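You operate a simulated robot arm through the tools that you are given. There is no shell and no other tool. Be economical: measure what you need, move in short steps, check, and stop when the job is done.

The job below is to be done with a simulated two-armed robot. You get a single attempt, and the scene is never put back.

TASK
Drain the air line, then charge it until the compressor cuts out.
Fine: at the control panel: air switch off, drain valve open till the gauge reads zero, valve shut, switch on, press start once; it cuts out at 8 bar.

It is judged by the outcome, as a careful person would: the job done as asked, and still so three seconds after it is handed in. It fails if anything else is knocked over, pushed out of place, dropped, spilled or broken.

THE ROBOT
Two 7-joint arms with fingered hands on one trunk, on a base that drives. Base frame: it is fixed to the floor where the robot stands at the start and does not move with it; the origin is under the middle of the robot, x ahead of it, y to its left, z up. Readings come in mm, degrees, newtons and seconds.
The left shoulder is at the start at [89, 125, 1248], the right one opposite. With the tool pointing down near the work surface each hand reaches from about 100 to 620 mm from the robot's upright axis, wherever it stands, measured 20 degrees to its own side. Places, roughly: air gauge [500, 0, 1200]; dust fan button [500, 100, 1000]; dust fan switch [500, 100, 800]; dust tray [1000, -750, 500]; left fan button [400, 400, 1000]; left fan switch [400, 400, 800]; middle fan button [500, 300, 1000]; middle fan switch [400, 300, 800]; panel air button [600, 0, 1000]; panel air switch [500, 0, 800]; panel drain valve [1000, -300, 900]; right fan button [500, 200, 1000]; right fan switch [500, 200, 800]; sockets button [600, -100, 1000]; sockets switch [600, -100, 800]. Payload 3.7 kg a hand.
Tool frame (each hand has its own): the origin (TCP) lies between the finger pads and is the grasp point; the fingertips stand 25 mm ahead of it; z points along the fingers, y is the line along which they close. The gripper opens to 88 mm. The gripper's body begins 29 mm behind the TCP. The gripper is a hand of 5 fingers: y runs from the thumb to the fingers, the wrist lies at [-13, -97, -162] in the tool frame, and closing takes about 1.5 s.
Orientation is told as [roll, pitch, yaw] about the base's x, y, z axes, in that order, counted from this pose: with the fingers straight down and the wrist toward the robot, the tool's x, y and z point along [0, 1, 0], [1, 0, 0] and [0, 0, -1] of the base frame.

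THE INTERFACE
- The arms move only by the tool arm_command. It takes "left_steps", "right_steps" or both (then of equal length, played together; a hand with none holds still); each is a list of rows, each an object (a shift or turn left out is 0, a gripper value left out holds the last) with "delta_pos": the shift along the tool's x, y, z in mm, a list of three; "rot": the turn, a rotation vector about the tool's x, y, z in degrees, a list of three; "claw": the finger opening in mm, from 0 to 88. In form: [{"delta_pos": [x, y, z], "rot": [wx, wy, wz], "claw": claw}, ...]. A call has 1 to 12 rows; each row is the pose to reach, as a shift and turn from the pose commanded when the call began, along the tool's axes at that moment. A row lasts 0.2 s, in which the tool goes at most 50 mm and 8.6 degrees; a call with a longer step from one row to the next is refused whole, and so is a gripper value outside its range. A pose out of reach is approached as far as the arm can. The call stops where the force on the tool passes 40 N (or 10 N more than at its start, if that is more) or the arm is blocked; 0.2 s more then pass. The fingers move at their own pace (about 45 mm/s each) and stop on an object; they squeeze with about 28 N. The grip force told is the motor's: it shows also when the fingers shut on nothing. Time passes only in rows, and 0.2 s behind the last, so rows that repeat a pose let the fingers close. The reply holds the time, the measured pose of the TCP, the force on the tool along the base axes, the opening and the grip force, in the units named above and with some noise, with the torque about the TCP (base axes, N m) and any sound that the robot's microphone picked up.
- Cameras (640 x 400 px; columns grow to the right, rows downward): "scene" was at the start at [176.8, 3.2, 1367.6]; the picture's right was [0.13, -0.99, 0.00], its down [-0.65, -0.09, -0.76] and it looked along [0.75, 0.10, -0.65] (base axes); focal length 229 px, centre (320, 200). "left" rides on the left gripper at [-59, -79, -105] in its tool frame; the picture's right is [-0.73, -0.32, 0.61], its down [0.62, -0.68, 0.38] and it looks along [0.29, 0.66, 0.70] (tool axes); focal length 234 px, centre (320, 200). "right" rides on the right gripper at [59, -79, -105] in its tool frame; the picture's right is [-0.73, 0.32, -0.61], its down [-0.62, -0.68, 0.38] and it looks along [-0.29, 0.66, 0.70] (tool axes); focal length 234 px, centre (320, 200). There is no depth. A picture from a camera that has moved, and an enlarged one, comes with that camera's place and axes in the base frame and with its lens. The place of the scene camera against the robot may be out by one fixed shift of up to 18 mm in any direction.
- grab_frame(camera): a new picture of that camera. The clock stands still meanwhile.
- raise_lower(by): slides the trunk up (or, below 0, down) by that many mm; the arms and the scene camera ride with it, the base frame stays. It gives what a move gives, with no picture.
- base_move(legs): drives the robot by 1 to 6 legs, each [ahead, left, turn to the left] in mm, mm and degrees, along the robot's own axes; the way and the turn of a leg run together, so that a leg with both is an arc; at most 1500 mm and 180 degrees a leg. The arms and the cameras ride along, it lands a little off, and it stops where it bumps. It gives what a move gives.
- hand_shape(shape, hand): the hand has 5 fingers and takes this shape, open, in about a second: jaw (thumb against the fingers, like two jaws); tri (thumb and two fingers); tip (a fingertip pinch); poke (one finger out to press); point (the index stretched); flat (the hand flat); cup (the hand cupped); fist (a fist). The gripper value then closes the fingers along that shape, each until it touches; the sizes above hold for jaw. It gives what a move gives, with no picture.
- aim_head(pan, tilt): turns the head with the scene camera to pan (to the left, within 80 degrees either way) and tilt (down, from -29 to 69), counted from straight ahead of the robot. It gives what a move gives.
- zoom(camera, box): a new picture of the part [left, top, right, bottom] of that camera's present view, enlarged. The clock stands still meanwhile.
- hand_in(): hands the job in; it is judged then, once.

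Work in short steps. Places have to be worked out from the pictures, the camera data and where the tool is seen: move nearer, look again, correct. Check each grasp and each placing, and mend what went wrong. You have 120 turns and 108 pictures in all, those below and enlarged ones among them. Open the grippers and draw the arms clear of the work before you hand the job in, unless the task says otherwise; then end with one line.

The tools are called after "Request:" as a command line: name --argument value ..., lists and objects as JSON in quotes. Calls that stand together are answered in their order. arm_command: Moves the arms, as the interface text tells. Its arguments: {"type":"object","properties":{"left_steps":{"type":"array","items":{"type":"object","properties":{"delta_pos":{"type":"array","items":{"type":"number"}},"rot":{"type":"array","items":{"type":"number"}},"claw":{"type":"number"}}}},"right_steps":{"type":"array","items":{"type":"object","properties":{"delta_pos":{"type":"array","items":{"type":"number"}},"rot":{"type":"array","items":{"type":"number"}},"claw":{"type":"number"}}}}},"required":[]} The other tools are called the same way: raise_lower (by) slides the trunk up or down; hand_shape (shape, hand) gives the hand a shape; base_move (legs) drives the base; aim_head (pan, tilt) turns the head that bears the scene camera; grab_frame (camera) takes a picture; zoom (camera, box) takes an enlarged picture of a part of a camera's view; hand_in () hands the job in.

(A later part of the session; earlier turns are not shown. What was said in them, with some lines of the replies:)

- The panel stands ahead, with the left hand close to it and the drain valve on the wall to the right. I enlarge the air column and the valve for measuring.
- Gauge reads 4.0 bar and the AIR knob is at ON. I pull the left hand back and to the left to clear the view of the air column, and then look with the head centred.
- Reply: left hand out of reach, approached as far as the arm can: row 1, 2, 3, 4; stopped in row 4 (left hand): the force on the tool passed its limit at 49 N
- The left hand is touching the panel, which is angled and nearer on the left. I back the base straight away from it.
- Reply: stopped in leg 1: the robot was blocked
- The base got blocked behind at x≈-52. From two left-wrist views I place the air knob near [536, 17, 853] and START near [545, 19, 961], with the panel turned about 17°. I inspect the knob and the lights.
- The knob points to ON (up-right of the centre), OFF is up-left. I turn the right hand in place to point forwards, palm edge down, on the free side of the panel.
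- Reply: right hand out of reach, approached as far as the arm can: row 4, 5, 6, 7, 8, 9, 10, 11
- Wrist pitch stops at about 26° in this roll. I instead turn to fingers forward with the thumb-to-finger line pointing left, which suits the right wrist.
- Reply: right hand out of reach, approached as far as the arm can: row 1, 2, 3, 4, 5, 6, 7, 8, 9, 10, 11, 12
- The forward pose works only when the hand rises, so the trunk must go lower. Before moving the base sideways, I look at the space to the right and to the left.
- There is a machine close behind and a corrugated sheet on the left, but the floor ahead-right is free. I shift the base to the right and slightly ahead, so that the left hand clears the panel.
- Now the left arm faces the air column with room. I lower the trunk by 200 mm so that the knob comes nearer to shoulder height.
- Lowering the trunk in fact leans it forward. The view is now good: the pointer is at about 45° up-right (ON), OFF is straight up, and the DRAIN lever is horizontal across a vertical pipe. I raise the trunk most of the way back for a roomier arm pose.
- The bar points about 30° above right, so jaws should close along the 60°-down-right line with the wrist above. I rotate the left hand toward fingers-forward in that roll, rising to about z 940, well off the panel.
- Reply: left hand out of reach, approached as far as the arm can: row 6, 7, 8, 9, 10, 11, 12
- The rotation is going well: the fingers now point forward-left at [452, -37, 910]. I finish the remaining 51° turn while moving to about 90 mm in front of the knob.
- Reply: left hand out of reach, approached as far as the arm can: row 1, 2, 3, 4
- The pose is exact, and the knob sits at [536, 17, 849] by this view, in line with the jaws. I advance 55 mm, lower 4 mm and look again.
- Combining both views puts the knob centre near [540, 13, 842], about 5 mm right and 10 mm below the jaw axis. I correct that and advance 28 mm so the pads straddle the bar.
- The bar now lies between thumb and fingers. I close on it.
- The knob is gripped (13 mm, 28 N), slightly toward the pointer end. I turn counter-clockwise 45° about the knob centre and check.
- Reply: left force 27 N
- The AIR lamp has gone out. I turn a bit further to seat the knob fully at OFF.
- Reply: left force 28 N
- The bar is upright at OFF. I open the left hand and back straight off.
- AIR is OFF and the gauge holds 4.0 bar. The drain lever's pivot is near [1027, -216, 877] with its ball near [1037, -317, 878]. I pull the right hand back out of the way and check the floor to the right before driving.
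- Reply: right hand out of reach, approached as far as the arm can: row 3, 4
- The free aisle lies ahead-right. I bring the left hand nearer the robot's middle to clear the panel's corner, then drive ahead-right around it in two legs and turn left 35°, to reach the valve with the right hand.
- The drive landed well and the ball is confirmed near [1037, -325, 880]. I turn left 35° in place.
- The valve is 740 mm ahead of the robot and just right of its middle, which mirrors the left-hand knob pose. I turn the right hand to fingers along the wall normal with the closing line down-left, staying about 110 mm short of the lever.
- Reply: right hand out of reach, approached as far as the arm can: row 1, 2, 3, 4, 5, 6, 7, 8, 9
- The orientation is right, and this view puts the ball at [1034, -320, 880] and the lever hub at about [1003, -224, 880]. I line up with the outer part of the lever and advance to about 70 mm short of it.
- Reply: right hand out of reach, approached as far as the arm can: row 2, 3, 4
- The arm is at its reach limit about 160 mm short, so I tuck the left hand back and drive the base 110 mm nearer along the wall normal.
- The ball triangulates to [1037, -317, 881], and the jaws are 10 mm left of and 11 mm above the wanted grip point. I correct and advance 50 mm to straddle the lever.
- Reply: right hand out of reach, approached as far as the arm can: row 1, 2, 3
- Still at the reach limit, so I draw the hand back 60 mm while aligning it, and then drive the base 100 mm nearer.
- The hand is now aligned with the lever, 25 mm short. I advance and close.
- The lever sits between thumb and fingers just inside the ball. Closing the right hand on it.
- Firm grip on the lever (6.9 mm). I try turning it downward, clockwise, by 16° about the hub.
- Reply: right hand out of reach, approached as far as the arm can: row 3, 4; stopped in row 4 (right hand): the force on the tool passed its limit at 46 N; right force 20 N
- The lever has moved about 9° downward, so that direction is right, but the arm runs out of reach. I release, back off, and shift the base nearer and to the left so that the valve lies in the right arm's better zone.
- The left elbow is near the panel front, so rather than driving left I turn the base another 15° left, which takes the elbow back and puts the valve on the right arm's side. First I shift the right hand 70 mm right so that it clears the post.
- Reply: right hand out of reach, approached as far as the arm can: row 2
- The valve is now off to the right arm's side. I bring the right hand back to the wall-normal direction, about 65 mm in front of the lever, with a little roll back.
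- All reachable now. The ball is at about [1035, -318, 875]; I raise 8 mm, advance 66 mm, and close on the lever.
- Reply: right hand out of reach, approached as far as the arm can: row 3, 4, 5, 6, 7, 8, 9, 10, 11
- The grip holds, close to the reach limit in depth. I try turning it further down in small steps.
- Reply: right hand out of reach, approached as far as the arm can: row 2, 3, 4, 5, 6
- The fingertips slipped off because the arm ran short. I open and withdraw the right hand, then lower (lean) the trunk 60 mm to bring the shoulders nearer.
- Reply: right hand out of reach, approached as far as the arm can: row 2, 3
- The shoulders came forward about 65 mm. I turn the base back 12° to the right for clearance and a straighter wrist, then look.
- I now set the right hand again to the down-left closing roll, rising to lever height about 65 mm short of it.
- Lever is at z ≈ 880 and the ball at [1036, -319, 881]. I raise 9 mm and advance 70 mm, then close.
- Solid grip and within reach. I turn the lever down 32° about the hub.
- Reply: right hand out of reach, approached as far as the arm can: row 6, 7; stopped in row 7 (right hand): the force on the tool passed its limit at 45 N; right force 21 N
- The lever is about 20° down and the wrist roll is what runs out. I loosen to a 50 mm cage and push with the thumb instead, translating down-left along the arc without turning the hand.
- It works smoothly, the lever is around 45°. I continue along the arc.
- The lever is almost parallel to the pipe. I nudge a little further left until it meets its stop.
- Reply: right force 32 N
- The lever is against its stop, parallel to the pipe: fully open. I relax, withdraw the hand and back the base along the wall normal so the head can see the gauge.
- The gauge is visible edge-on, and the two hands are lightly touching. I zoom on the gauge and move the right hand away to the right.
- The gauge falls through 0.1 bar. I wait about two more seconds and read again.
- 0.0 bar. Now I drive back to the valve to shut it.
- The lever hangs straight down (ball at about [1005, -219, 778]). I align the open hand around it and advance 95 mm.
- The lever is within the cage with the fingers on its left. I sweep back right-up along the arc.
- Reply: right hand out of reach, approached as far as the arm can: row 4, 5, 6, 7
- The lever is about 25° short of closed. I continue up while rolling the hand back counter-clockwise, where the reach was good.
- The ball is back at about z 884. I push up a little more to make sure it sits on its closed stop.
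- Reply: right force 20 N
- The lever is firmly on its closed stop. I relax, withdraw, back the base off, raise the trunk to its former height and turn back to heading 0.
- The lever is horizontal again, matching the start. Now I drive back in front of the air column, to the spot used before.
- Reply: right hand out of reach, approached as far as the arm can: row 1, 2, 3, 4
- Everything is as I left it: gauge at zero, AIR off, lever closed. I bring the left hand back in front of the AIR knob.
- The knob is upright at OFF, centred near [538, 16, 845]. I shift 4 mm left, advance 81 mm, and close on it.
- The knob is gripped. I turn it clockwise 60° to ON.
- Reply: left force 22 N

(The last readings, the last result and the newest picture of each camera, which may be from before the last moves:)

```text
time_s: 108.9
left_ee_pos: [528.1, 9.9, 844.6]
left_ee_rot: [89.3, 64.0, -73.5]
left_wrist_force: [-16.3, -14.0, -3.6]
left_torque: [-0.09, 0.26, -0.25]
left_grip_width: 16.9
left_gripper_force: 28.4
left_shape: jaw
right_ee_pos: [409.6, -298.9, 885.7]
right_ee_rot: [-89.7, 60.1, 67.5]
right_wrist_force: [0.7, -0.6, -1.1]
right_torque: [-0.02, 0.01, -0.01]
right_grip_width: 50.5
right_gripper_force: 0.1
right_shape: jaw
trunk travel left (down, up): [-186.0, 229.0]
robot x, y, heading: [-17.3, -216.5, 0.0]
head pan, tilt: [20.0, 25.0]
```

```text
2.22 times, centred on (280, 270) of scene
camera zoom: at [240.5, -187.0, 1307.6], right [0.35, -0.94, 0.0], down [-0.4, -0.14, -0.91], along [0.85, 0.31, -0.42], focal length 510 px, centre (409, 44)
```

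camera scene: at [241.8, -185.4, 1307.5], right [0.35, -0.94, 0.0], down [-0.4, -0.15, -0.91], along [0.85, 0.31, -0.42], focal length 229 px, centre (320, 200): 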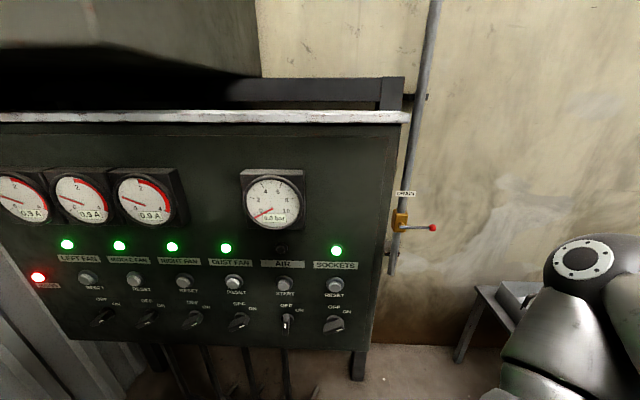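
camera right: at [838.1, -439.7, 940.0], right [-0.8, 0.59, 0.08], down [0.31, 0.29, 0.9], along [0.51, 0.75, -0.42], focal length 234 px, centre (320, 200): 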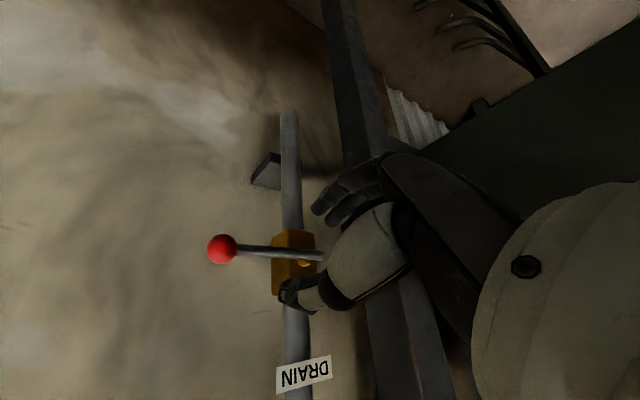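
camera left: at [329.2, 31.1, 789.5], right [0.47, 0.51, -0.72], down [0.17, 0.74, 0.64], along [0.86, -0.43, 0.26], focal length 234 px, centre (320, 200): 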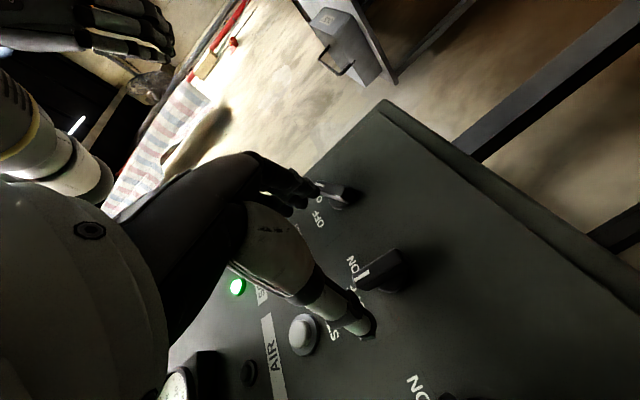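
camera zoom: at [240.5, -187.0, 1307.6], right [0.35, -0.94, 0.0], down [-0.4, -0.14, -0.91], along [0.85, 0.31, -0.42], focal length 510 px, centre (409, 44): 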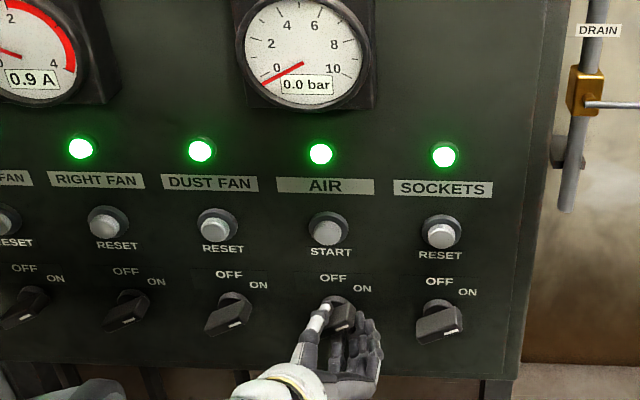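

The AIR lamp is on. I release, back off 110 mm, and shape the left hand for poking.

Request:
arm_command --left_steps '[{"claw": 40}, {"claw": 88}, {"claw": 88}, {"claw": 88}, {"claw": 88}, {"claw": 88}, {"delta_pos": [0, 0, -35]}, {"delta_pos": [0, 0, -75]}, {"delta_pos": [0, 0, -115]}]'

Request:
hand_shape --hand "left" --shape "poke"

Request:
grab_frame --camera "left"

Request:
zoom --camera "scene" --box '[200, 220, 360, 400]'

```text
time_s: 110.9
left_ee_pos: [419.7, -20.0, 845.1]
left_ee_rot: [89.6, 63.8, -73.1]
left_wrist_force: [-0.2, -1.2, 0.5]
left_torque: [0.0, 0.02, 0.03]
left_grip_width: 88.0
left_gripper_force: 0.0
left_shape: jaw
right_ee_pos: [410.4, -298.4, 884.7]
right_ee_rot: [-89.7, 60.1, 67.4]
right_wrist_force: [-0.8, 0.4, 0.0]
right_torque: [0.01, -0.02, 0.0]
right_grip_width: 50.2
right_gripper_force: 0.1
right_shape: jaw
trunk travel left (down, up): [-186.0, 229.0]
robot x, y, heading: [-13.2, -212.2, 0.2]
head pan, tilt: [20.0, 25.0]
```

```text
time_s: 111.8
left_ee_pos: [421.8, -20.0, 845.6]
left_ee_rot: [89.5, 63.9, -73.2]
left_wrist_force: [-0.4, 0.2, -0.2]
left_torque: [-0.01, -0.01, -0.01]
left_grip_width: 0.0
left_gripper_force: 0.2
left_shape: poke
right_ee_pos: [410.9, -298.6, 886.0]
right_ee_rot: [-89.7, 60.3, 67.6]
right_wrist_force: [0.1, 0.2, 0.3]
right_torque: [0.0, -0.01, 0.03]
right_grip_width: 50.3
right_gripper_force: 0.0
right_shape: jaw
trunk travel left (down, up): [-186.0, 229.0]
robot x, y, heading: [-16.9, -208.0, 0.4]
head pan, tilt: [20.0, 25.0]
```

```text
23 pictures are left
camera left: at [293.4, 32.5, 889.1], right [0.35, 0.94, -0.03], down [0.45, -0.13, 0.88], along [0.83, -0.32, -0.47], focal length 234 px, centre (320, 200)
```

left: 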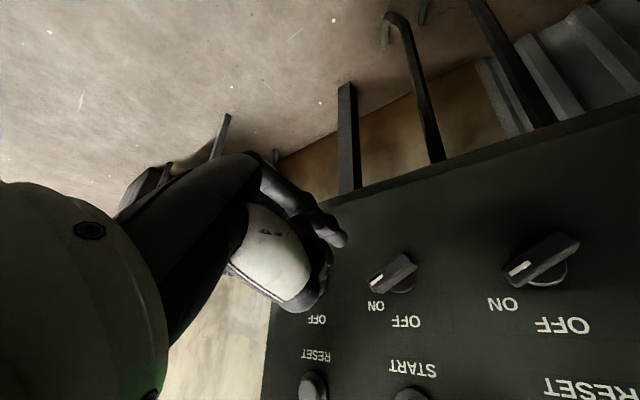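

```text
2.22 times, centred on (280, 310) of scene
camera zoom: at [241.8, -185.4, 1307.4], right [0.35, -0.94, 0.0], down [-0.4, -0.15, -0.91], along [0.85, 0.31, -0.42], focal length 510 px, centre (409, -44)
```

zoom: 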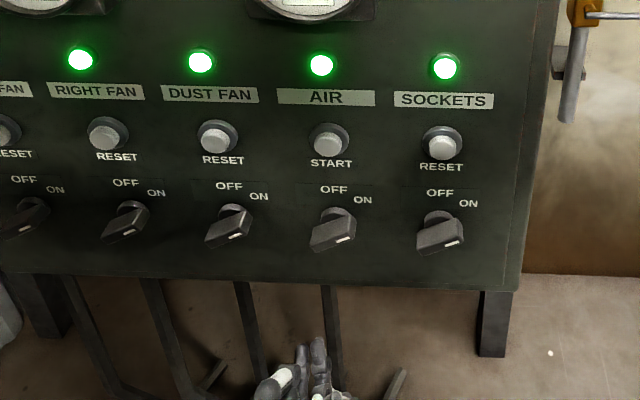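

The knob sits at ON like its neighbours, and the poking fingertip is about 41 mm ahead of the TCP and 22 mm along its y. I raise the hand to put that fingertip in front of START, about 60 mm short.

Request:
arm_command --left_steps '[{"delta_pos": [17, -42, 0]}, {"delta_pos": [34, -84, 5]}, {"delta_pos": [51, -125, 15]}, {"delta_pos": [51, -125, 28]}]'

Request:
grab_frame --camera "left"

Request:
zoom --camera "scene" --box '[200, 180, 360, 360]'

```text
time_s: 112.8
left_ee_pos: [513.7, -14.5, 934.3]
left_ee_rot: [89.4, 63.9, -73.3]
left_wrist_force: [-0.5, 0.5, 0.3]
left_torque: [-0.02, 0.01, 0.01]
left_grip_width: 0.0
left_gripper_force: 0.0
left_shape: poke
left hand out of reach, approached as far as the arm can: row 1, 2, 3, 4
right_ee_pos: [409.8, -298.2, 885.8]
right_ee_rot: [-89.7, 60.3, 67.6]
right_wrist_force: [-0.6, 0.3, -1.4]
right_torque: [0.02, 0.02, 0.02]
right_grip_width: 50.4
right_gripper_force: 0.0
right_shape: jaw
trunk travel left (down, up): [-186.0, 229.0]
robot x, y, heading: [-16.9, -212.6, 0.3]
head pan, tilt: [20.0, 25.0]
```

```text
21 pictures are left
camera left: at [386.9, 37.8, 979.6], right [0.35, 0.94, -0.03], down [0.45, -0.13, 0.88], along [0.83, -0.32, -0.47], focal length 234 px, centre (320, 200)
```

left: 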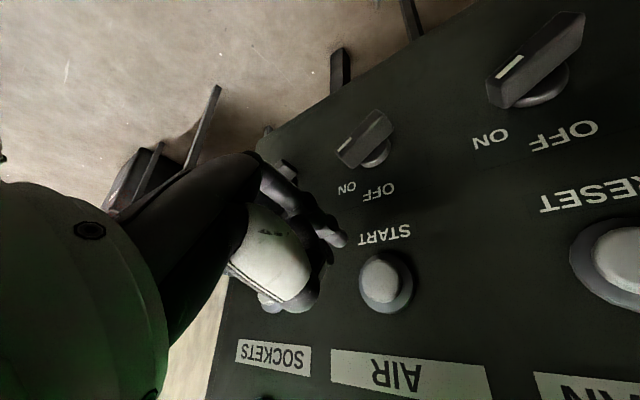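

```text
2.22 times, centred on (280, 270) of scene
camera zoom: at [241.2, -184.8, 1307.6], right [0.35, -0.94, 0.0], down [-0.4, -0.15, -0.91], along [0.85, 0.31, -0.42], focal length 510 px, centre (409, 44)
```

zoom: 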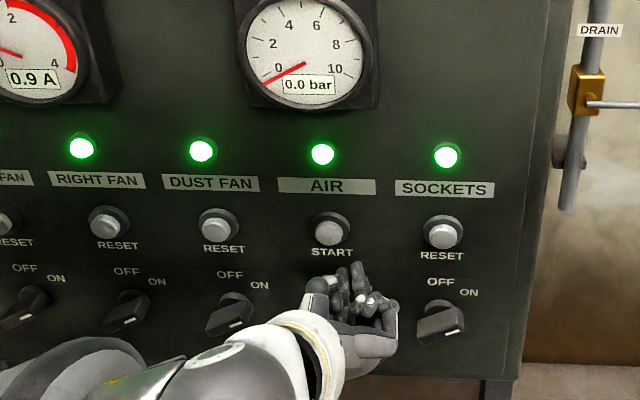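

The arm was pushed forward by a reach limit in this fold. I draw the hand back to its earlier spot, and will raise the trunk instead so START lies at the same relative height as the knob did.

Request:
arm_command --left_steps '[{"delta_pos": [0, 0, -40]}, {"delta_pos": [-20, 23, -60]}, {"delta_pos": [-40, 46, -80]}, {"delta_pos": [-59, 69, -90]}]'

Request:
raise_lower --by 113

Request:
grab_frame --camera "left"

```text
time_s: 113.8
left_ee_pos: [422.3, -18.1, 847.5]
left_ee_rot: [89.6, 63.9, -73.2]
left_wrist_force: [-0.4, -0.1, -0.6]
left_torque: [0.0, -0.01, 0.01]
left_grip_width: 0.0
left_gripper_force: 0.1
left_shape: poke
left hand out of reach, approached as far as the arm can: row 1, 2, 3
right_ee_pos: [411.1, -298.0, 884.9]
right_ee_rot: [-89.8, 60.1, 67.4]
right_wrist_force: [-0.2, -0.5, 0.3]
right_torque: [0.01, -0.02, 0.02]
right_grip_width: 50.4
right_gripper_force: 0.1
right_shape: jaw
trunk travel left (down, up): [-186.0, 229.0]
robot x, y, heading: [-16.6, -211.1, 0.3]
head pan, tilt: [20.0, 25.0]
```

```text
time_s: 115.2
left_ee_pos: [421.8, -17.6, 958.4]
left_ee_rot: [89.3, 64.0, -73.5]
left_wrist_force: [0.5, -0.2, -0.6]
left_torque: [-0.01, 0.02, 0.04]
left_grip_width: 0.0
left_gripper_force: 0.2
left_shape: poke
right_ee_pos: [414.2, -297.6, 998.2]
right_ee_rot: [-89.4, 60.1, 67.8]
right_wrist_force: [0.0, 0.0, 0.6]
right_torque: [0.01, -0.01, 0.05]
right_grip_width: 50.3
right_gripper_force: 0.0
right_shape: jaw
trunk travel left (down, up): [-299.0, 116.0]
robot x, y, heading: [-14.4, -208.5, 0.1]
head pan, tilt: [20.0, 25.0]
```

```text
19 pictures are left
camera left: at [293.6, 35.1, 1003.8], right [0.35, 0.94, -0.03], down [0.45, -0.14, 0.88], along [0.82, -0.32, -0.47], focal length 234 px, centre (320, 200)
```

left: 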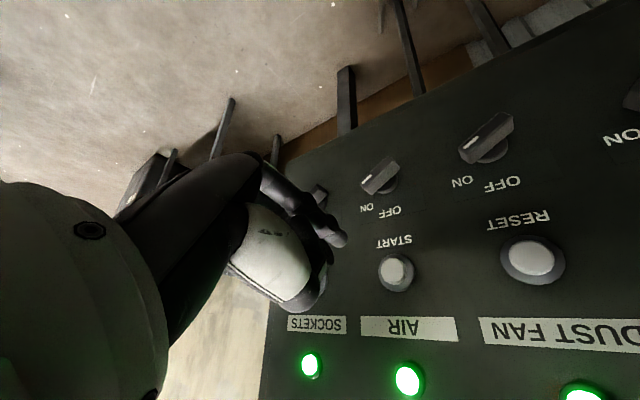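

START triangulates near [543, 21, 956]; the fingertip should shift about 11 mm left and 13 mm up. I do that and advance 55 mm, then check from both cameras.

Request:
arm_command --left_steps '[{"delta_pos": [-4, -16, 10]}, {"delta_pos": [-4, -16, 35]}, {"delta_pos": [-4, -16, 55]}]'

Request:
grab_frame --camera "left"

Request:
zoom --camera "scene" --box '[200, 200, 360, 380]'

```text
time_s: 116.0
left_ee_pos: [470.8, 8.3, 971.8]
left_ee_rot: [89.4, 63.9, -73.2]
left_wrist_force: [0.7, 0.8, 0.4]
left_torque: [0.0, 0.04, 0.0]
left_grip_width: 0.0
left_gripper_force: 0.1
left_shape: poke
right_ee_pos: [414.1, -296.8, 999.0]
right_ee_rot: [-89.7, 60.1, 67.7]
right_wrist_force: [-0.1, -0.4, 0.5]
right_torque: [0.0, -0.02, -0.01]
right_grip_width: 50.3
right_gripper_force: 0.0
right_shape: jaw
trunk travel left (down, up): [-299.0, 116.0]
robot x, y, heading: [-14.1, -210.4, -0.0]
head pan, tilt: [20.0, 25.0]
```

```text
18 pictures are left
camera left: at [342.9, 61.8, 1016.5], right [0.35, 0.94, -0.03], down [0.45, -0.13, 0.88], along [0.83, -0.32, -0.47], focal length 234 px, centre (320, 200)
```

left: 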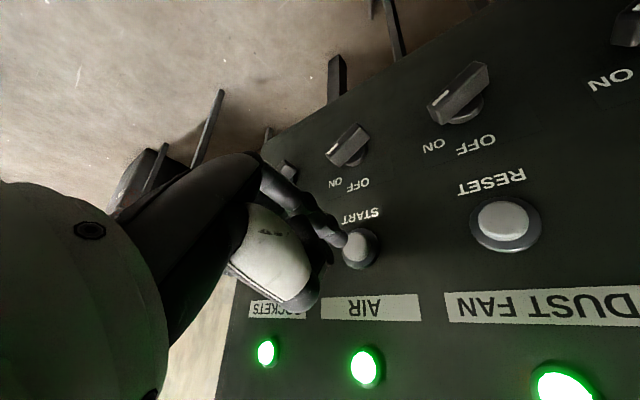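

```text
2.22 times, centred on (280, 290) of scene
camera zoom: at [140.5, -185.7, 1425.8], right [0.35, -0.94, 0.0], down [-0.4, -0.15, -0.91], along [0.85, 0.31, -0.42], focal length 510 px, centre (409, 0)
```

zoom: 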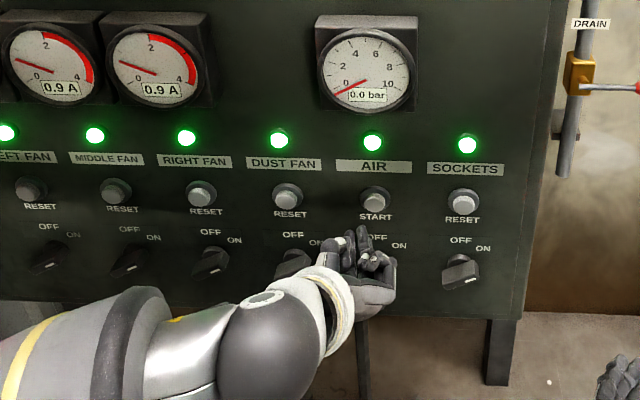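

Fingertip lines up with START in the wrist view and is about 9 mm low-left in the scene view. I split the difference and approach 22 mm more for a final check.

Request:
arm_command --left_steps '[{"delta_pos": [6, -3, 10]}, {"delta_pos": [6, -3, 22]}]'

Request:
zoom --camera "left" --box '[240, 140, 440, 320]'

Request:
zoom --camera "scene" --box '[280, 250, 350, 330]'

```text
time_s: 116.6
left_ee_pos: [491.1, 11.2, 977.5]
left_ee_rot: [89.6, 63.9, -73.2]
left_wrist_force: [-0.2, 0.3, -0.6]
left_torque: [0.0, 0.02, -0.01]
left_grip_width: 0.0
left_gripper_force: 0.0
left_shape: poke
right_ee_pos: [412.8, -296.7, 998.8]
right_ee_rot: [-89.6, 60.1, 67.7]
right_wrist_force: [-0.8, 0.3, 0.9]
right_torque: [0.01, -0.01, -0.01]
right_grip_width: 50.4
right_gripper_force: 0.0
right_shape: jaw
trunk travel left (down, up): [-299.0, 116.0]
robot x, y, heading: [-18.0, -208.1, 0.2]
head pan, tilt: [20.0, 25.0]
```

```text
2.22 times, centred on (340, 230) of left
camera zoom: at [364.1, 64.5, 1022.2], right [0.35, 0.94, -0.03], down [0.45, -0.13, 0.88], along [0.83, -0.32, -0.46], focal length 520 px, centre (276, 133)
```

zoom: 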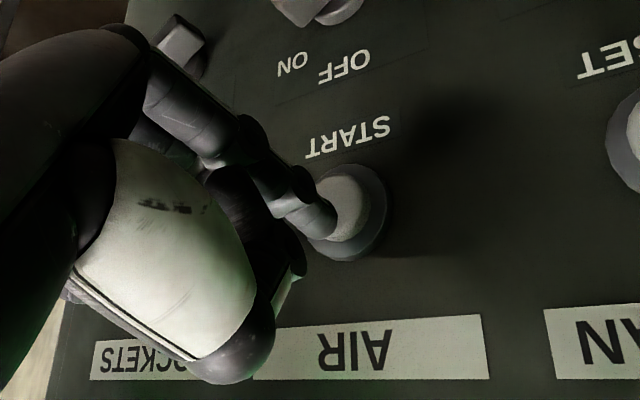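

```text
5.00 times, centred on (315, 290) of scene
camera zoom: at [140.5, -185.8, 1425.9], right [0.35, -0.94, 0.0], down [-0.4, -0.15, -0.91], along [0.85, 0.31, -0.42], focal length 1146 px, centre (345, -250)
```

zoom: 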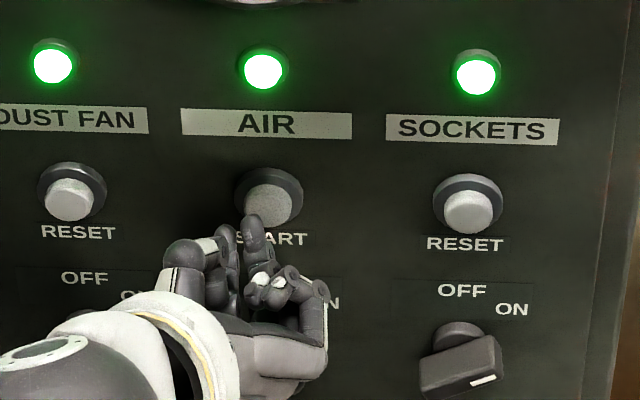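

The fingertip is right at the cap and inside its rim in both views. I press straight in and retract in a single motion.

Request:
arm_command --left_steps '[{"delta_pos": [1, 0, 7]}, {"delta_pos": [1, 0, 13]}, {"delta_pos": [1, 0, 18]}, {"delta_pos": [1, 0, 22]}, {"delta_pos": [0, 0, 10]}, {"delta_pos": [0, 0, -25]}, {"delta_pos": [0, 0, -60]}]'

Request:
zoom --camera "scene" --box '[260, 190, 380, 330]'

```text
time_s: 118.2
left_ee_pos: [433.9, -8.3, 977.5]
left_ee_rot: [89.6, 63.9, -73.2]
left_wrist_force: [0.0, -0.1, 0.2]
left_torque: [0.0, -0.04, -0.01]
left_grip_width: 0.0
left_gripper_force: 0.0
left_shape: poke
right_ee_pos: [414.1, -296.9, 999.2]
right_ee_rot: [-89.6, 60.1, 67.6]
right_wrist_force: [-0.1, 0.8, 0.3]
right_torque: [0.01, 0.01, 0.02]
right_grip_width: 50.4
right_gripper_force: 0.1
right_shape: jaw
trunk travel left (down, up): [-299.0, 116.0]
robot x, y, heading: [-14.8, -214.5, 0.3]
head pan, tilt: [20.0, 25.0]
```

```text
2.86 times, centred on (320, 260) of scene
camera zoom: at [139.9, -185.9, 1426.0], right [0.35, -0.94, 0.0], down [-0.4, -0.15, -0.91], along [0.85, 0.31, -0.42], focal length 655 px, centre (320, 29)
```

zoom: 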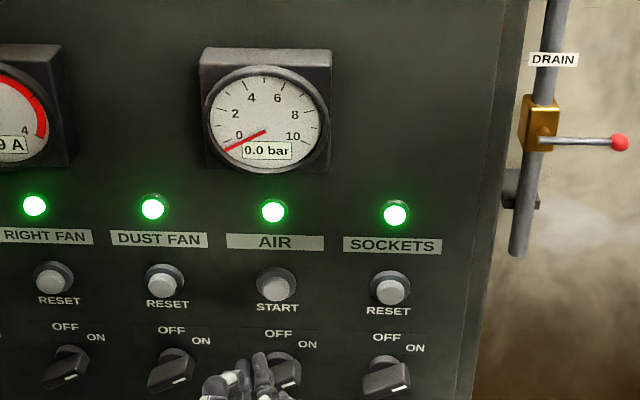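

No sound yet and the gauge still shows 0.0. I wait a second to see whether the press took.

Request:
arm_command --left_steps '[{"delta_pos": [0, 0, 0]}, {"delta_pos": [0, 0, 0]}, {"delta_pos": [0, 0, 0]}, {"delta_pos": [0, 0, 0]}, {"delta_pos": [0, 0, 0]}, {"delta_pos": [0, 0, 0]}, {"delta_pos": [0, 0, 0]}]'

Request:
zoom --camera "scene" --box '[260, 190, 340, 310]'

```text
time_s: 119.8
left_ee_pos: [435.0, -7.3, 978.5]
left_ee_rot: [89.4, 64.0, -73.2]
left_wrist_force: [-0.6, 0.6, -0.2]
left_torque: [0.01, -0.03, -0.01]
left_grip_width: 0.0
left_gripper_force: 0.0
left_shape: poke
right_ee_pos: [413.4, -297.0, 997.9]
right_ee_rot: [-89.6, 60.0, 67.6]
right_wrist_force: [0.4, -0.1, 0.6]
right_torque: [0.0, -0.02, 0.0]
right_grip_width: 50.3
right_gripper_force: 0.0
right_shape: jaw
trunk travel left (down, up): [-299.0, 116.0]
robot x, y, heading: [-13.4, -207.1, 0.4]
head pan, tilt: [20.0, 25.0]
```

```text
3.33 times, centred on (300, 250) of scene
camera zoom: at [140.4, -185.9, 1425.9], right [0.35, -0.94, 0.0], down [-0.4, -0.15, -0.91], along [0.85, 0.31, -0.42], focal length 764 px, centre (387, 33)
```

zoom: 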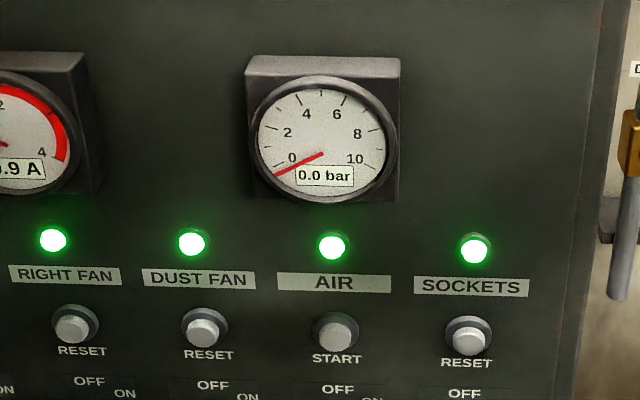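

Nothing started, so the press fell short. I approach again and read the force at the end of the push this time.

Request:
arm_command --left_steps '[{"delta_pos": [0, 0, 30]}, {"delta_pos": [0, 0, 60]}, {"delta_pos": [0, 0, 72]}, {"delta_pos": [0, 0, 80]}, {"delta_pos": [0, 0, 84]}]'

Request:
zoom --camera "left" --box '[240, 140, 440, 320]'

Request:
zoom --camera "scene" --box '[260, 190, 380, 330]'

```text
time_s: 121.0
left_ee_pos: [516.6, 20.6, 976.6]
left_ee_rot: [89.5, 63.9, -73.2]
left_wrist_force: [-0.1, -0.2, 0.2]
left_torque: [-0.01, 0.02, 0.0]
left_grip_width: 0.0
left_gripper_force: 0.1
left_shape: poke
right_ee_pos: [413.7, -295.7, 999.3]
right_ee_rot: [-89.7, 60.1, 67.7]
right_wrist_force: [-0.7, 0.9, -0.9]
right_torque: [-0.02, -0.01, 0.01]
right_grip_width: 50.5
right_gripper_force: 0.1
right_shape: jaw
trunk travel left (down, up): [-299.0, 116.0]
robot x, y, heading: [-11.5, -210.8, 0.0]
head pan, tilt: [20.0, 25.0]
```

```text
2.22 times, centred on (340, 230) of left
camera zoom: at [388.1, 72.2, 1022.2], right [0.35, 0.94, -0.03], down [0.45, -0.13, 0.88], along [0.83, -0.32, -0.47], focal length 520 px, centre (276, 133)
```

zoom: 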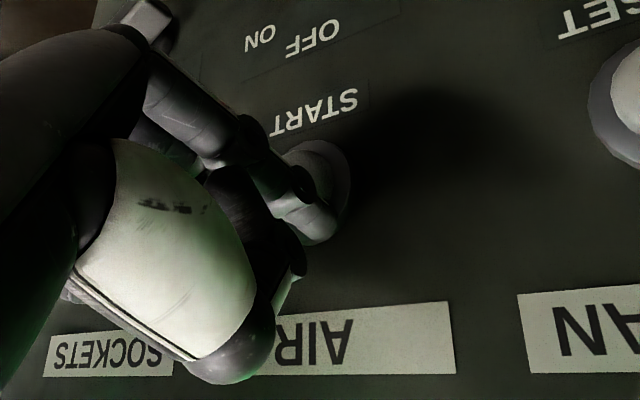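

```text
2.86 times, centred on (320, 260) of scene
camera zoom: at [140.4, -185.8, 1425.9], right [0.35, -0.94, 0.0], down [-0.4, -0.15, -0.91], along [0.85, 0.31, -0.42], focal length 655 px, centre (320, 29)
```

zoom: 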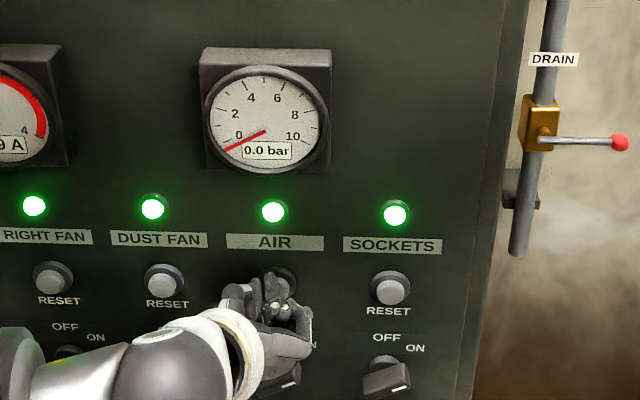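

No force: the wrist view shows the fingertip passing about 14 mm above the button's centre. I back off 30 mm, lower 14 mm and push in again.

Request:
arm_command --left_steps '[{"delta_pos": [0, 0, -32]}, {"delta_pos": [-5, 14, -32]}, {"delta_pos": [-5, 14, -20]}, {"delta_pos": [-5, 14, -10]}, {"delta_pos": [-5, 14, -4]}]'

Request:
zoom --camera "left" --box '[240, 140, 440, 320]'

```text
time_s: 122.2
left_ee_pos: [512.3, 15.3, 962.1]
left_ee_rot: [89.4, 63.9, -73.3]
left_wrist_force: [-0.1, -0.8, -0.1]
left_torque: [0.02, -0.01, -0.01]
left_grip_width: 0.0
left_gripper_force: 0.0
left_shape: poke
right_ee_pos: [414.4, -297.4, 999.1]
right_ee_rot: [-89.6, 60.1, 67.6]
right_wrist_force: [-0.4, 0.4, 0.0]
right_torque: [0.0, -0.01, -0.02]
right_grip_width: 50.4
right_gripper_force: 0.0
right_shape: jaw
trunk travel left (down, up): [-299.0, 116.0]
robot x, y, heading: [-20.6, -210.8, 0.2]
head pan, tilt: [20.0, 25.0]
```

```text
2.22 times, centred on (340, 230) of left
camera zoom: at [384.5, 68.4, 1007.0], right [0.35, 0.94, -0.03], down [0.45, -0.13, 0.88], along [0.83, -0.32, -0.46], focal length 520 px, centre (276, 133)
```

zoom: 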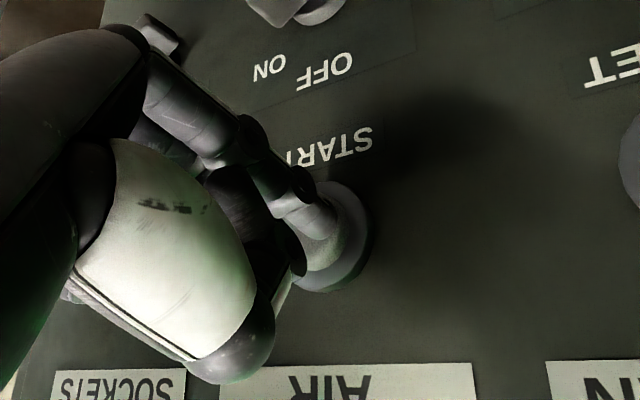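

The fingertip now lies over the cap. I push further in small steps, with the reading taken at full depth.

Request:
arm_command --left_steps '[{"delta_pos": [0, 0, 4]}, {"delta_pos": [0, 0, 8]}, {"delta_pos": [0, 0, 12]}]'

Request:
zoom --camera "left" --box '[240, 140, 440, 320]'

```text
time_s: 123.0
left_ee_pos: [523.3, 19.2, 963.4]
left_ee_rot: [89.3, 63.9, -73.5]
left_wrist_force: [-3.4, -1.4, 0.8]
left_torque: [0.02, 0.01, -0.03]
left_grip_width: 0.0
left_gripper_force: 0.1
left_shape: poke
right_ee_pos: [413.8, -295.8, 999.8]
right_ee_rot: [-89.6, 60.1, 67.6]
right_wrist_force: [0.0, -0.5, 0.2]
right_torque: [0.01, 0.03, -0.03]
right_grip_width: 50.2
right_gripper_force: 0.1
right_shape: jaw
trunk travel left (down, up): [-299.0, 116.0]
robot x, y, heading: [-16.8, -210.4, 0.3]
head pan, tilt: [20.0, 25.0]
heard: click
```

```text
2.22 times, centred on (340, 230) of left
camera zoom: at [396.2, 71.4, 1007.4], right [0.35, 0.94, -0.03], down [0.45, -0.14, 0.88], along [0.82, -0.32, -0.47], focal length 520 px, centre (276, 133)
```

zoom: 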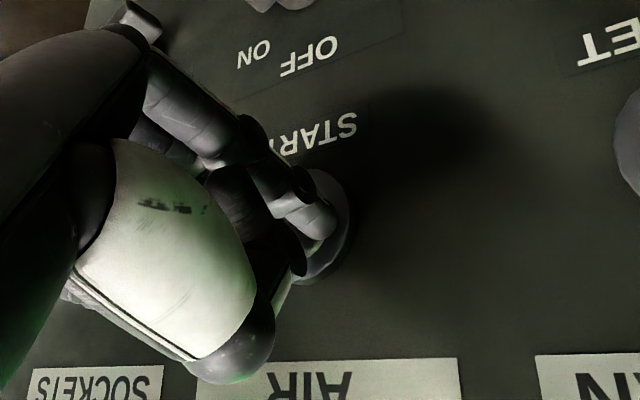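

"Click" heard: START is pressed. I retract straight back and watch the gauge.

Request:
arm_command --left_steps '[{"delta_pos": [0, 0, -30]}, {"delta_pos": [0, 0, -65]}, {"delta_pos": [0, 0, -100]}]'

Request:
zoom --camera "scene" --box '[260, 190, 340, 310]'

```text
time_s: 123.8
left_ee_pos: [425.7, -10.1, 962.8]
left_ee_rot: [89.6, 63.9, -73.2]
left_wrist_force: [-0.4, 0.0, 0.2]
left_torque: [-0.02, -0.01, -0.01]
left_grip_width: 0.0
left_gripper_force: 0.0
left_shape: poke
right_ee_pos: [413.1, -297.4, 999.7]
right_ee_rot: [-89.6, 60.1, 67.6]
right_wrist_force: [-0.3, -0.5, -0.4]
right_torque: [0.0, -0.03, 0.0]
right_grip_width: 50.3
right_gripper_force: 0.1
right_shape: jaw
trunk travel left (down, up): [-299.0, 116.0]
robot x, y, heading: [-13.4, -208.5, 0.2]
head pan, tilt: [20.0, 25.0]
```

```text
3.33 times, centred on (300, 250) of scene
camera zoom: at [139.7, -185.9, 1426.0], right [0.35, -0.94, 0.0], down [-0.4, -0.15, -0.91], along [0.85, 0.31, -0.42], focal length 764 px, centre (387, 33)
```

zoom: 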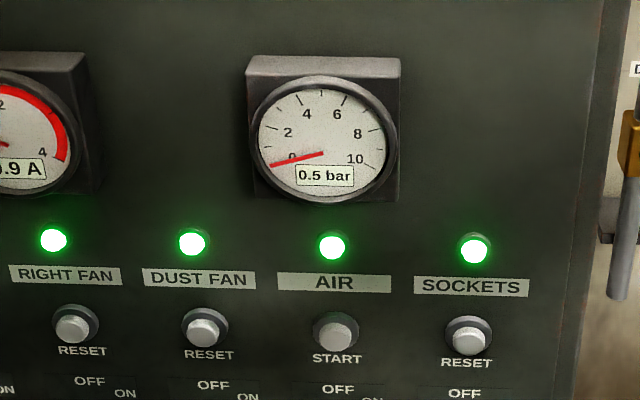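

It is charging: 0.5 bar. I return the left hand to an open jaw, draw it clear, and open the right hand while waiting.

Request:
hand_shape --hand "left" --shape "jaw"

Request:
arm_command --left_steps '[{"delta_pos": [0, 0, -10], "claw": 88}, {"delta_pos": [0, 0, -20]}, {"delta_pos": [0, 0, -20]}, {"delta_pos": [0, 0, -20]}, {"delta_pos": [0, 0, -20]}, {"delta_pos": [0, 0, -20]}, {"delta_pos": [0, 0, -20]}, {"delta_pos": [0, 0, -20]}, {"delta_pos": [0, 0, -20]}, {"delta_pos": [0, 0, -20]}, {"delta_pos": [0, 0, -20]}, {"delta_pos": [0, 0, -20]}]' --right_steps '[{"claw": 88}, {"claw": 88}, {"claw": 88}, {"claw": 88}, {"claw": 88}, {"claw": 88}, {"claw": 88}, {"claw": 88}, {"claw": 88}, {"claw": 88}, {"claw": 88}, {"claw": 88}]'

Request:
arm_command --left_steps '[{"claw": 88}, {"claw": 88}, {"claw": 88}, {"claw": 88}, {"claw": 88}, {"claw": 88}, {"claw": 88}, {"claw": 88}, {"claw": 88}, {"claw": 88}, {"claw": 88}, {"claw": 88}]'

Request:
arm_command --left_steps '[{"claw": 88}, {"claw": 88}, {"claw": 88}, {"claw": 88}, {"claw": 88}, {"claw": 88}, {"claw": 88}, {"claw": 88}, {"claw": 88}, {"claw": 88}, {"claw": 88}, {"claw": 88}]'

Request:
zoom --camera "scene" --box '[200, 150, 400, 350]'

```text
time_s: 124.7
left_ee_pos: [426.3, -11.7, 964.1]
left_ee_rot: [89.5, 63.9, -73.2]
left_wrist_force: [0.3, -0.8, -0.2]
left_torque: [0.01, 0.04, 0.02]
left_grip_width: 88.1
left_gripper_force: 0.0
left_shape: jaw
right_ee_pos: [413.8, -297.1, 1000.0]
right_ee_rot: [-89.6, 60.1, 67.7]
right_wrist_force: [-0.5, 0.0, -0.6]
right_torque: [0.03, -0.06, -0.01]
right_grip_width: 50.2
right_gripper_force: 0.0
right_shape: jaw
trunk travel left (down, up): [-299.0, 116.0]
robot x, y, heading: [-15.6, -208.3, 0.2]
head pan, tilt: [20.0, 25.0]
```

```text
time_s: 127.3
left_ee_pos: [408.3, -16.4, 963.8]
left_ee_rot: [89.4, 63.9, -73.1]
left_wrist_force: [0.1, -0.2, 1.0]
left_torque: [0.04, 0.01, -0.02]
left_grip_width: 88.1
left_gripper_force: 0.0
left_shape: jaw
right_ee_pos: [412.5, -296.9, 998.8]
right_ee_rot: [-89.6, 60.1, 67.8]
right_wrist_force: [-0.1, 0.3, -0.1]
right_torque: [-0.01, 0.02, -0.03]
right_grip_width: 87.6
right_gripper_force: 0.2
right_shape: jaw
trunk travel left (down, up): [-299.0, 116.0]
robot x, y, heading: [-15.2, -209.7, 0.4]
head pan, tilt: [20.0, 25.0]
```

```text
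time_s: 129.9
left_ee_pos: [407.6, -16.8, 962.8]
left_ee_rot: [89.4, 63.9, -73.2]
left_wrist_force: [0.9, -0.3, 0.0]
left_torque: [0.0, 0.01, 0.0]
left_grip_width: 88.0
left_gripper_force: 0.0
left_shape: jaw
right_ee_pos: [413.9, -296.7, 1000.2]
right_ee_rot: [-89.5, 60.1, 67.7]
right_wrist_force: [0.5, 0.4, -0.2]
right_torque: [-0.01, -0.02, -0.03]
right_grip_width: 87.6
right_gripper_force: 0.0
right_shape: jaw
trunk travel left (down, up): [-299.0, 116.0]
robot x, y, heading: [-15.7, -207.5, 0.3]
head pan, tilt: [20.0, 25.0]
```

```text
time_s: 132.5
left_ee_pos: [407.5, -17.3, 964.0]
left_ee_rot: [89.6, 63.9, -73.3]
left_wrist_force: [-0.4, 0.1, -0.3]
left_torque: [0.01, 0.02, 0.02]
left_grip_width: 88.0
left_gripper_force: 0.1
left_shape: jaw
right_ee_pos: [414.1, -296.5, 999.0]
right_ee_rot: [-89.6, 60.0, 67.6]
right_wrist_force: [0.6, 0.6, 0.3]
right_torque: [0.0, -0.01, 0.05]
right_grip_width: 87.4
right_gripper_force: 0.0
right_shape: jaw
trunk travel left (down, up): [-299.0, 116.0]
robot x, y, heading: [-12.9, -208.9, 0.2]
head pan, tilt: [20.0, 25.0]
```

```text
2.00 times, centred on (300, 250) of scene
camera zoom: at [140.4, -185.9, 1425.9], right [0.35, -0.94, 0.0], down [-0.4, -0.15, -0.91], along [0.85, 0.31, -0.42], focal length 459 px, centre (360, 100)
```

zoom: 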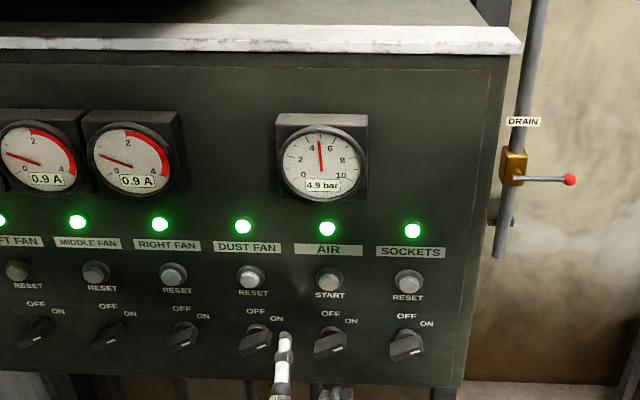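

4.9 bar and rising steadily. I keep waiting for the cut-out at 8 bar.

Request:
arm_command --left_steps '[{"claw": 88}, {"claw": 88}, {"claw": 88}, {"claw": 88}, {"claw": 88}, {"claw": 88}, {"claw": 88}, {"claw": 88}, {"claw": 88}, {"claw": 88}, {"claw": 88}, {"claw": 88}]'

Request:
arm_command --left_steps '[{"claw": 88}, {"claw": 88}, {"claw": 88}, {"claw": 88}, {"claw": 88}, {"claw": 88}, {"claw": 88}, {"claw": 88}, {"claw": 88}, {"claw": 88}, {"claw": 88}, {"claw": 88}]'

Request:
arm_command --left_steps '[{"claw": 88}, {"claw": 88}, {"claw": 88}, {"claw": 88}, {"claw": 88}, {"claw": 88}, {"claw": 88}, {"claw": 88}, {"claw": 88}, {"claw": 88}, {"claw": 88}, {"claw": 88}]'

Request:
zoom --camera "scene" --box '[200, 150, 400, 350]'

```text
time_s: 135.1
left_ee_pos: [408.0, -15.8, 962.2]
left_ee_rot: [89.6, 63.9, -73.2]
left_wrist_force: [-0.1, 0.4, 0.9]
left_torque: [-0.01, 0.0, 0.0]
left_grip_width: 88.1
left_gripper_force: 0.1
left_shape: jaw
right_ee_pos: [413.0, -296.2, 1001.4]
right_ee_rot: [-89.6, 60.1, 67.6]
right_wrist_force: [-0.8, -0.4, -0.3]
right_torque: [-0.01, -0.04, -0.03]
right_grip_width: 87.7
right_gripper_force: 0.1
right_shape: jaw
trunk travel left (down, up): [-299.0, 116.0]
robot x, y, heading: [-14.3, -209.5, 0.4]
head pan, tilt: [20.0, 25.0]
```

```text
time_s: 137.7
left_ee_pos: [407.6, -17.5, 963.0]
left_ee_rot: [89.6, 63.9, -73.1]
left_wrist_force: [0.0, -0.1, -0.1]
left_torque: [0.01, 0.01, 0.01]
left_grip_width: 88.0
left_gripper_force: 0.1
left_shape: jaw
right_ee_pos: [413.1, -296.1, 999.8]
right_ee_rot: [-89.5, 60.1, 67.8]
right_wrist_force: [0.0, -0.3, 0.1]
right_torque: [-0.03, 0.06, 0.02]
right_grip_width: 87.6
right_gripper_force: 0.1
right_shape: jaw
trunk travel left (down, up): [-299.0, 116.0]
robot x, y, heading: [-17.3, -211.9, 0.2]
head pan, tilt: [20.0, 25.0]
```

```text
time_s: 140.3
left_ee_pos: [407.8, -17.1, 962.0]
left_ee_rot: [89.5, 63.8, -73.1]
left_wrist_force: [0.0, 0.2, -0.4]
left_torque: [0.0, -0.01, 0.02]
left_grip_width: 87.7
left_gripper_force: 0.1
left_shape: jaw
right_ee_pos: [413.3, -295.6, 1000.1]
right_ee_rot: [-89.6, 60.1, 67.7]
right_wrist_force: [-0.1, 0.0, 0.6]
right_torque: [0.01, -0.03, 0.02]
right_grip_width: 87.6
right_gripper_force: 0.1
right_shape: jaw
trunk travel left (down, up): [-299.0, 116.0]
robot x, y, heading: [-14.6, -211.3, 0.1]
head pan, tilt: [20.0, 25.0]
```

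```text
2.00 times, centred on (300, 250) of scene
camera zoom: at [140.4, -185.9, 1425.9], right [0.35, -0.94, 0.0], down [-0.4, -0.15, -0.91], along [0.85, 0.31, -0.42], focal length 459 px, centre (360, 100)
```

zoom: 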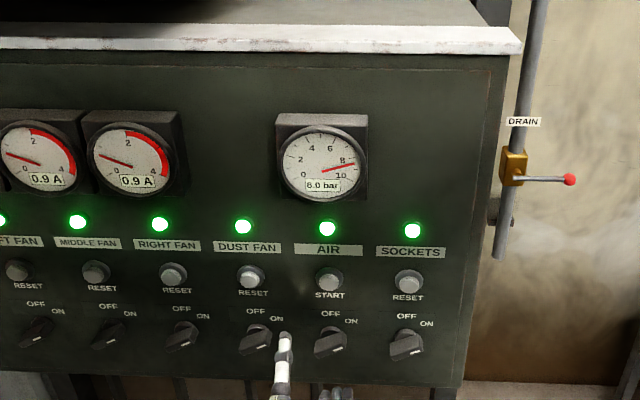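

The gauge shows 8.0 bar. I wait once more to confirm that it has cut out and holds.

Request:
arm_command --left_steps '[{"claw": 88}, {"claw": 88}, {"claw": 88}, {"claw": 88}, {"claw": 88}, {"claw": 88}, {"claw": 88}, {"claw": 88}, {"claw": 88}, {"claw": 88}, {"claw": 88}, {"claw": 88}]'

Request:
zoom --camera "scene" --box '[260, 190, 340, 310]'

Request:
grab_frame --camera "scene"

```text
time_s: 142.9
left_ee_pos: [407.7, -17.2, 963.3]
left_ee_rot: [89.5, 63.9, -73.1]
left_wrist_force: [-0.4, 0.2, -0.2]
left_torque: [0.0, -0.01, 0.01]
left_grip_width: 88.1
left_gripper_force: 0.1
left_shape: jaw
right_ee_pos: [413.9, -296.0, 999.9]
right_ee_rot: [-89.6, 60.1, 67.7]
right_wrist_force: [0.4, -0.1, -0.1]
right_torque: [0.03, 0.01, 0.0]
right_grip_width: 87.7
right_gripper_force: 0.1
right_shape: jaw
trunk travel left (down, up): [-299.0, 116.0]
robot x, y, heading: [-13.2, -207.5, -0.0]
head pan, tilt: [20.0, 25.0]
```

```text
3.33 times, centred on (300, 250) of scene
camera zoom: at [140.4, -185.9, 1425.9], right [0.35, -0.94, 0.0], down [-0.4, -0.15, -0.91], along [0.85, 0.31, -0.42], focal length 764 px, centre (387, 33)
```

zoom: 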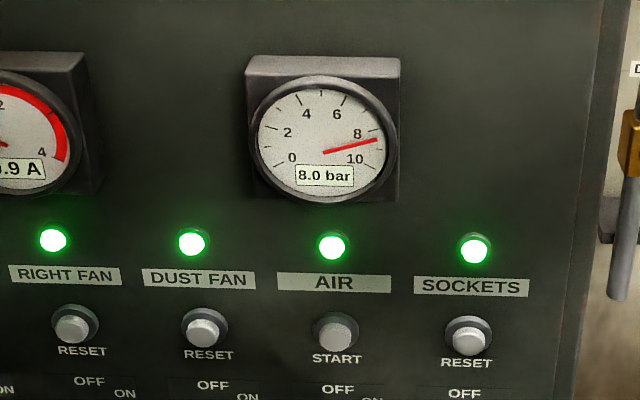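

```text
4 pictures are left
camera scene: at [140.4, -185.9, 1425.9], right [0.35, -0.94, 0.0], down [-0.4, -0.15, -0.91], along [0.85, 0.31, -0.42], focal length 229 px, centre (320, 200)
```

scene: 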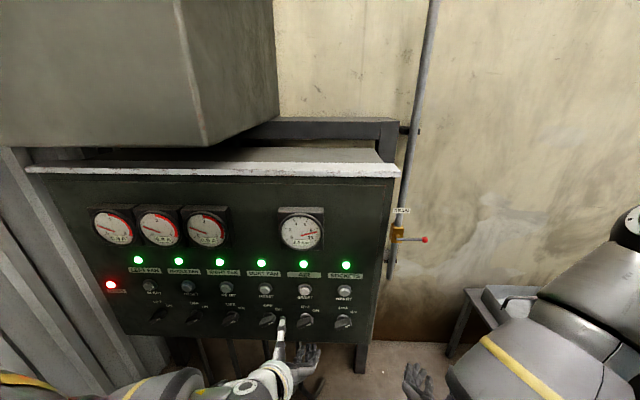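

The line holds at 8.0 bar, the valve is shut, AIR is on, all other lamps are unchanged, and both hands are open and clear. I hand in.

Request:
hand_in

```text
The job is handed in.
```

I drained the air line to 0.0 bar, shut the valve, switched AIR back on and started the compressor. It cut out at 8.0 bar and was still holding there about 2.5 seconds later, just before I handed the job in.
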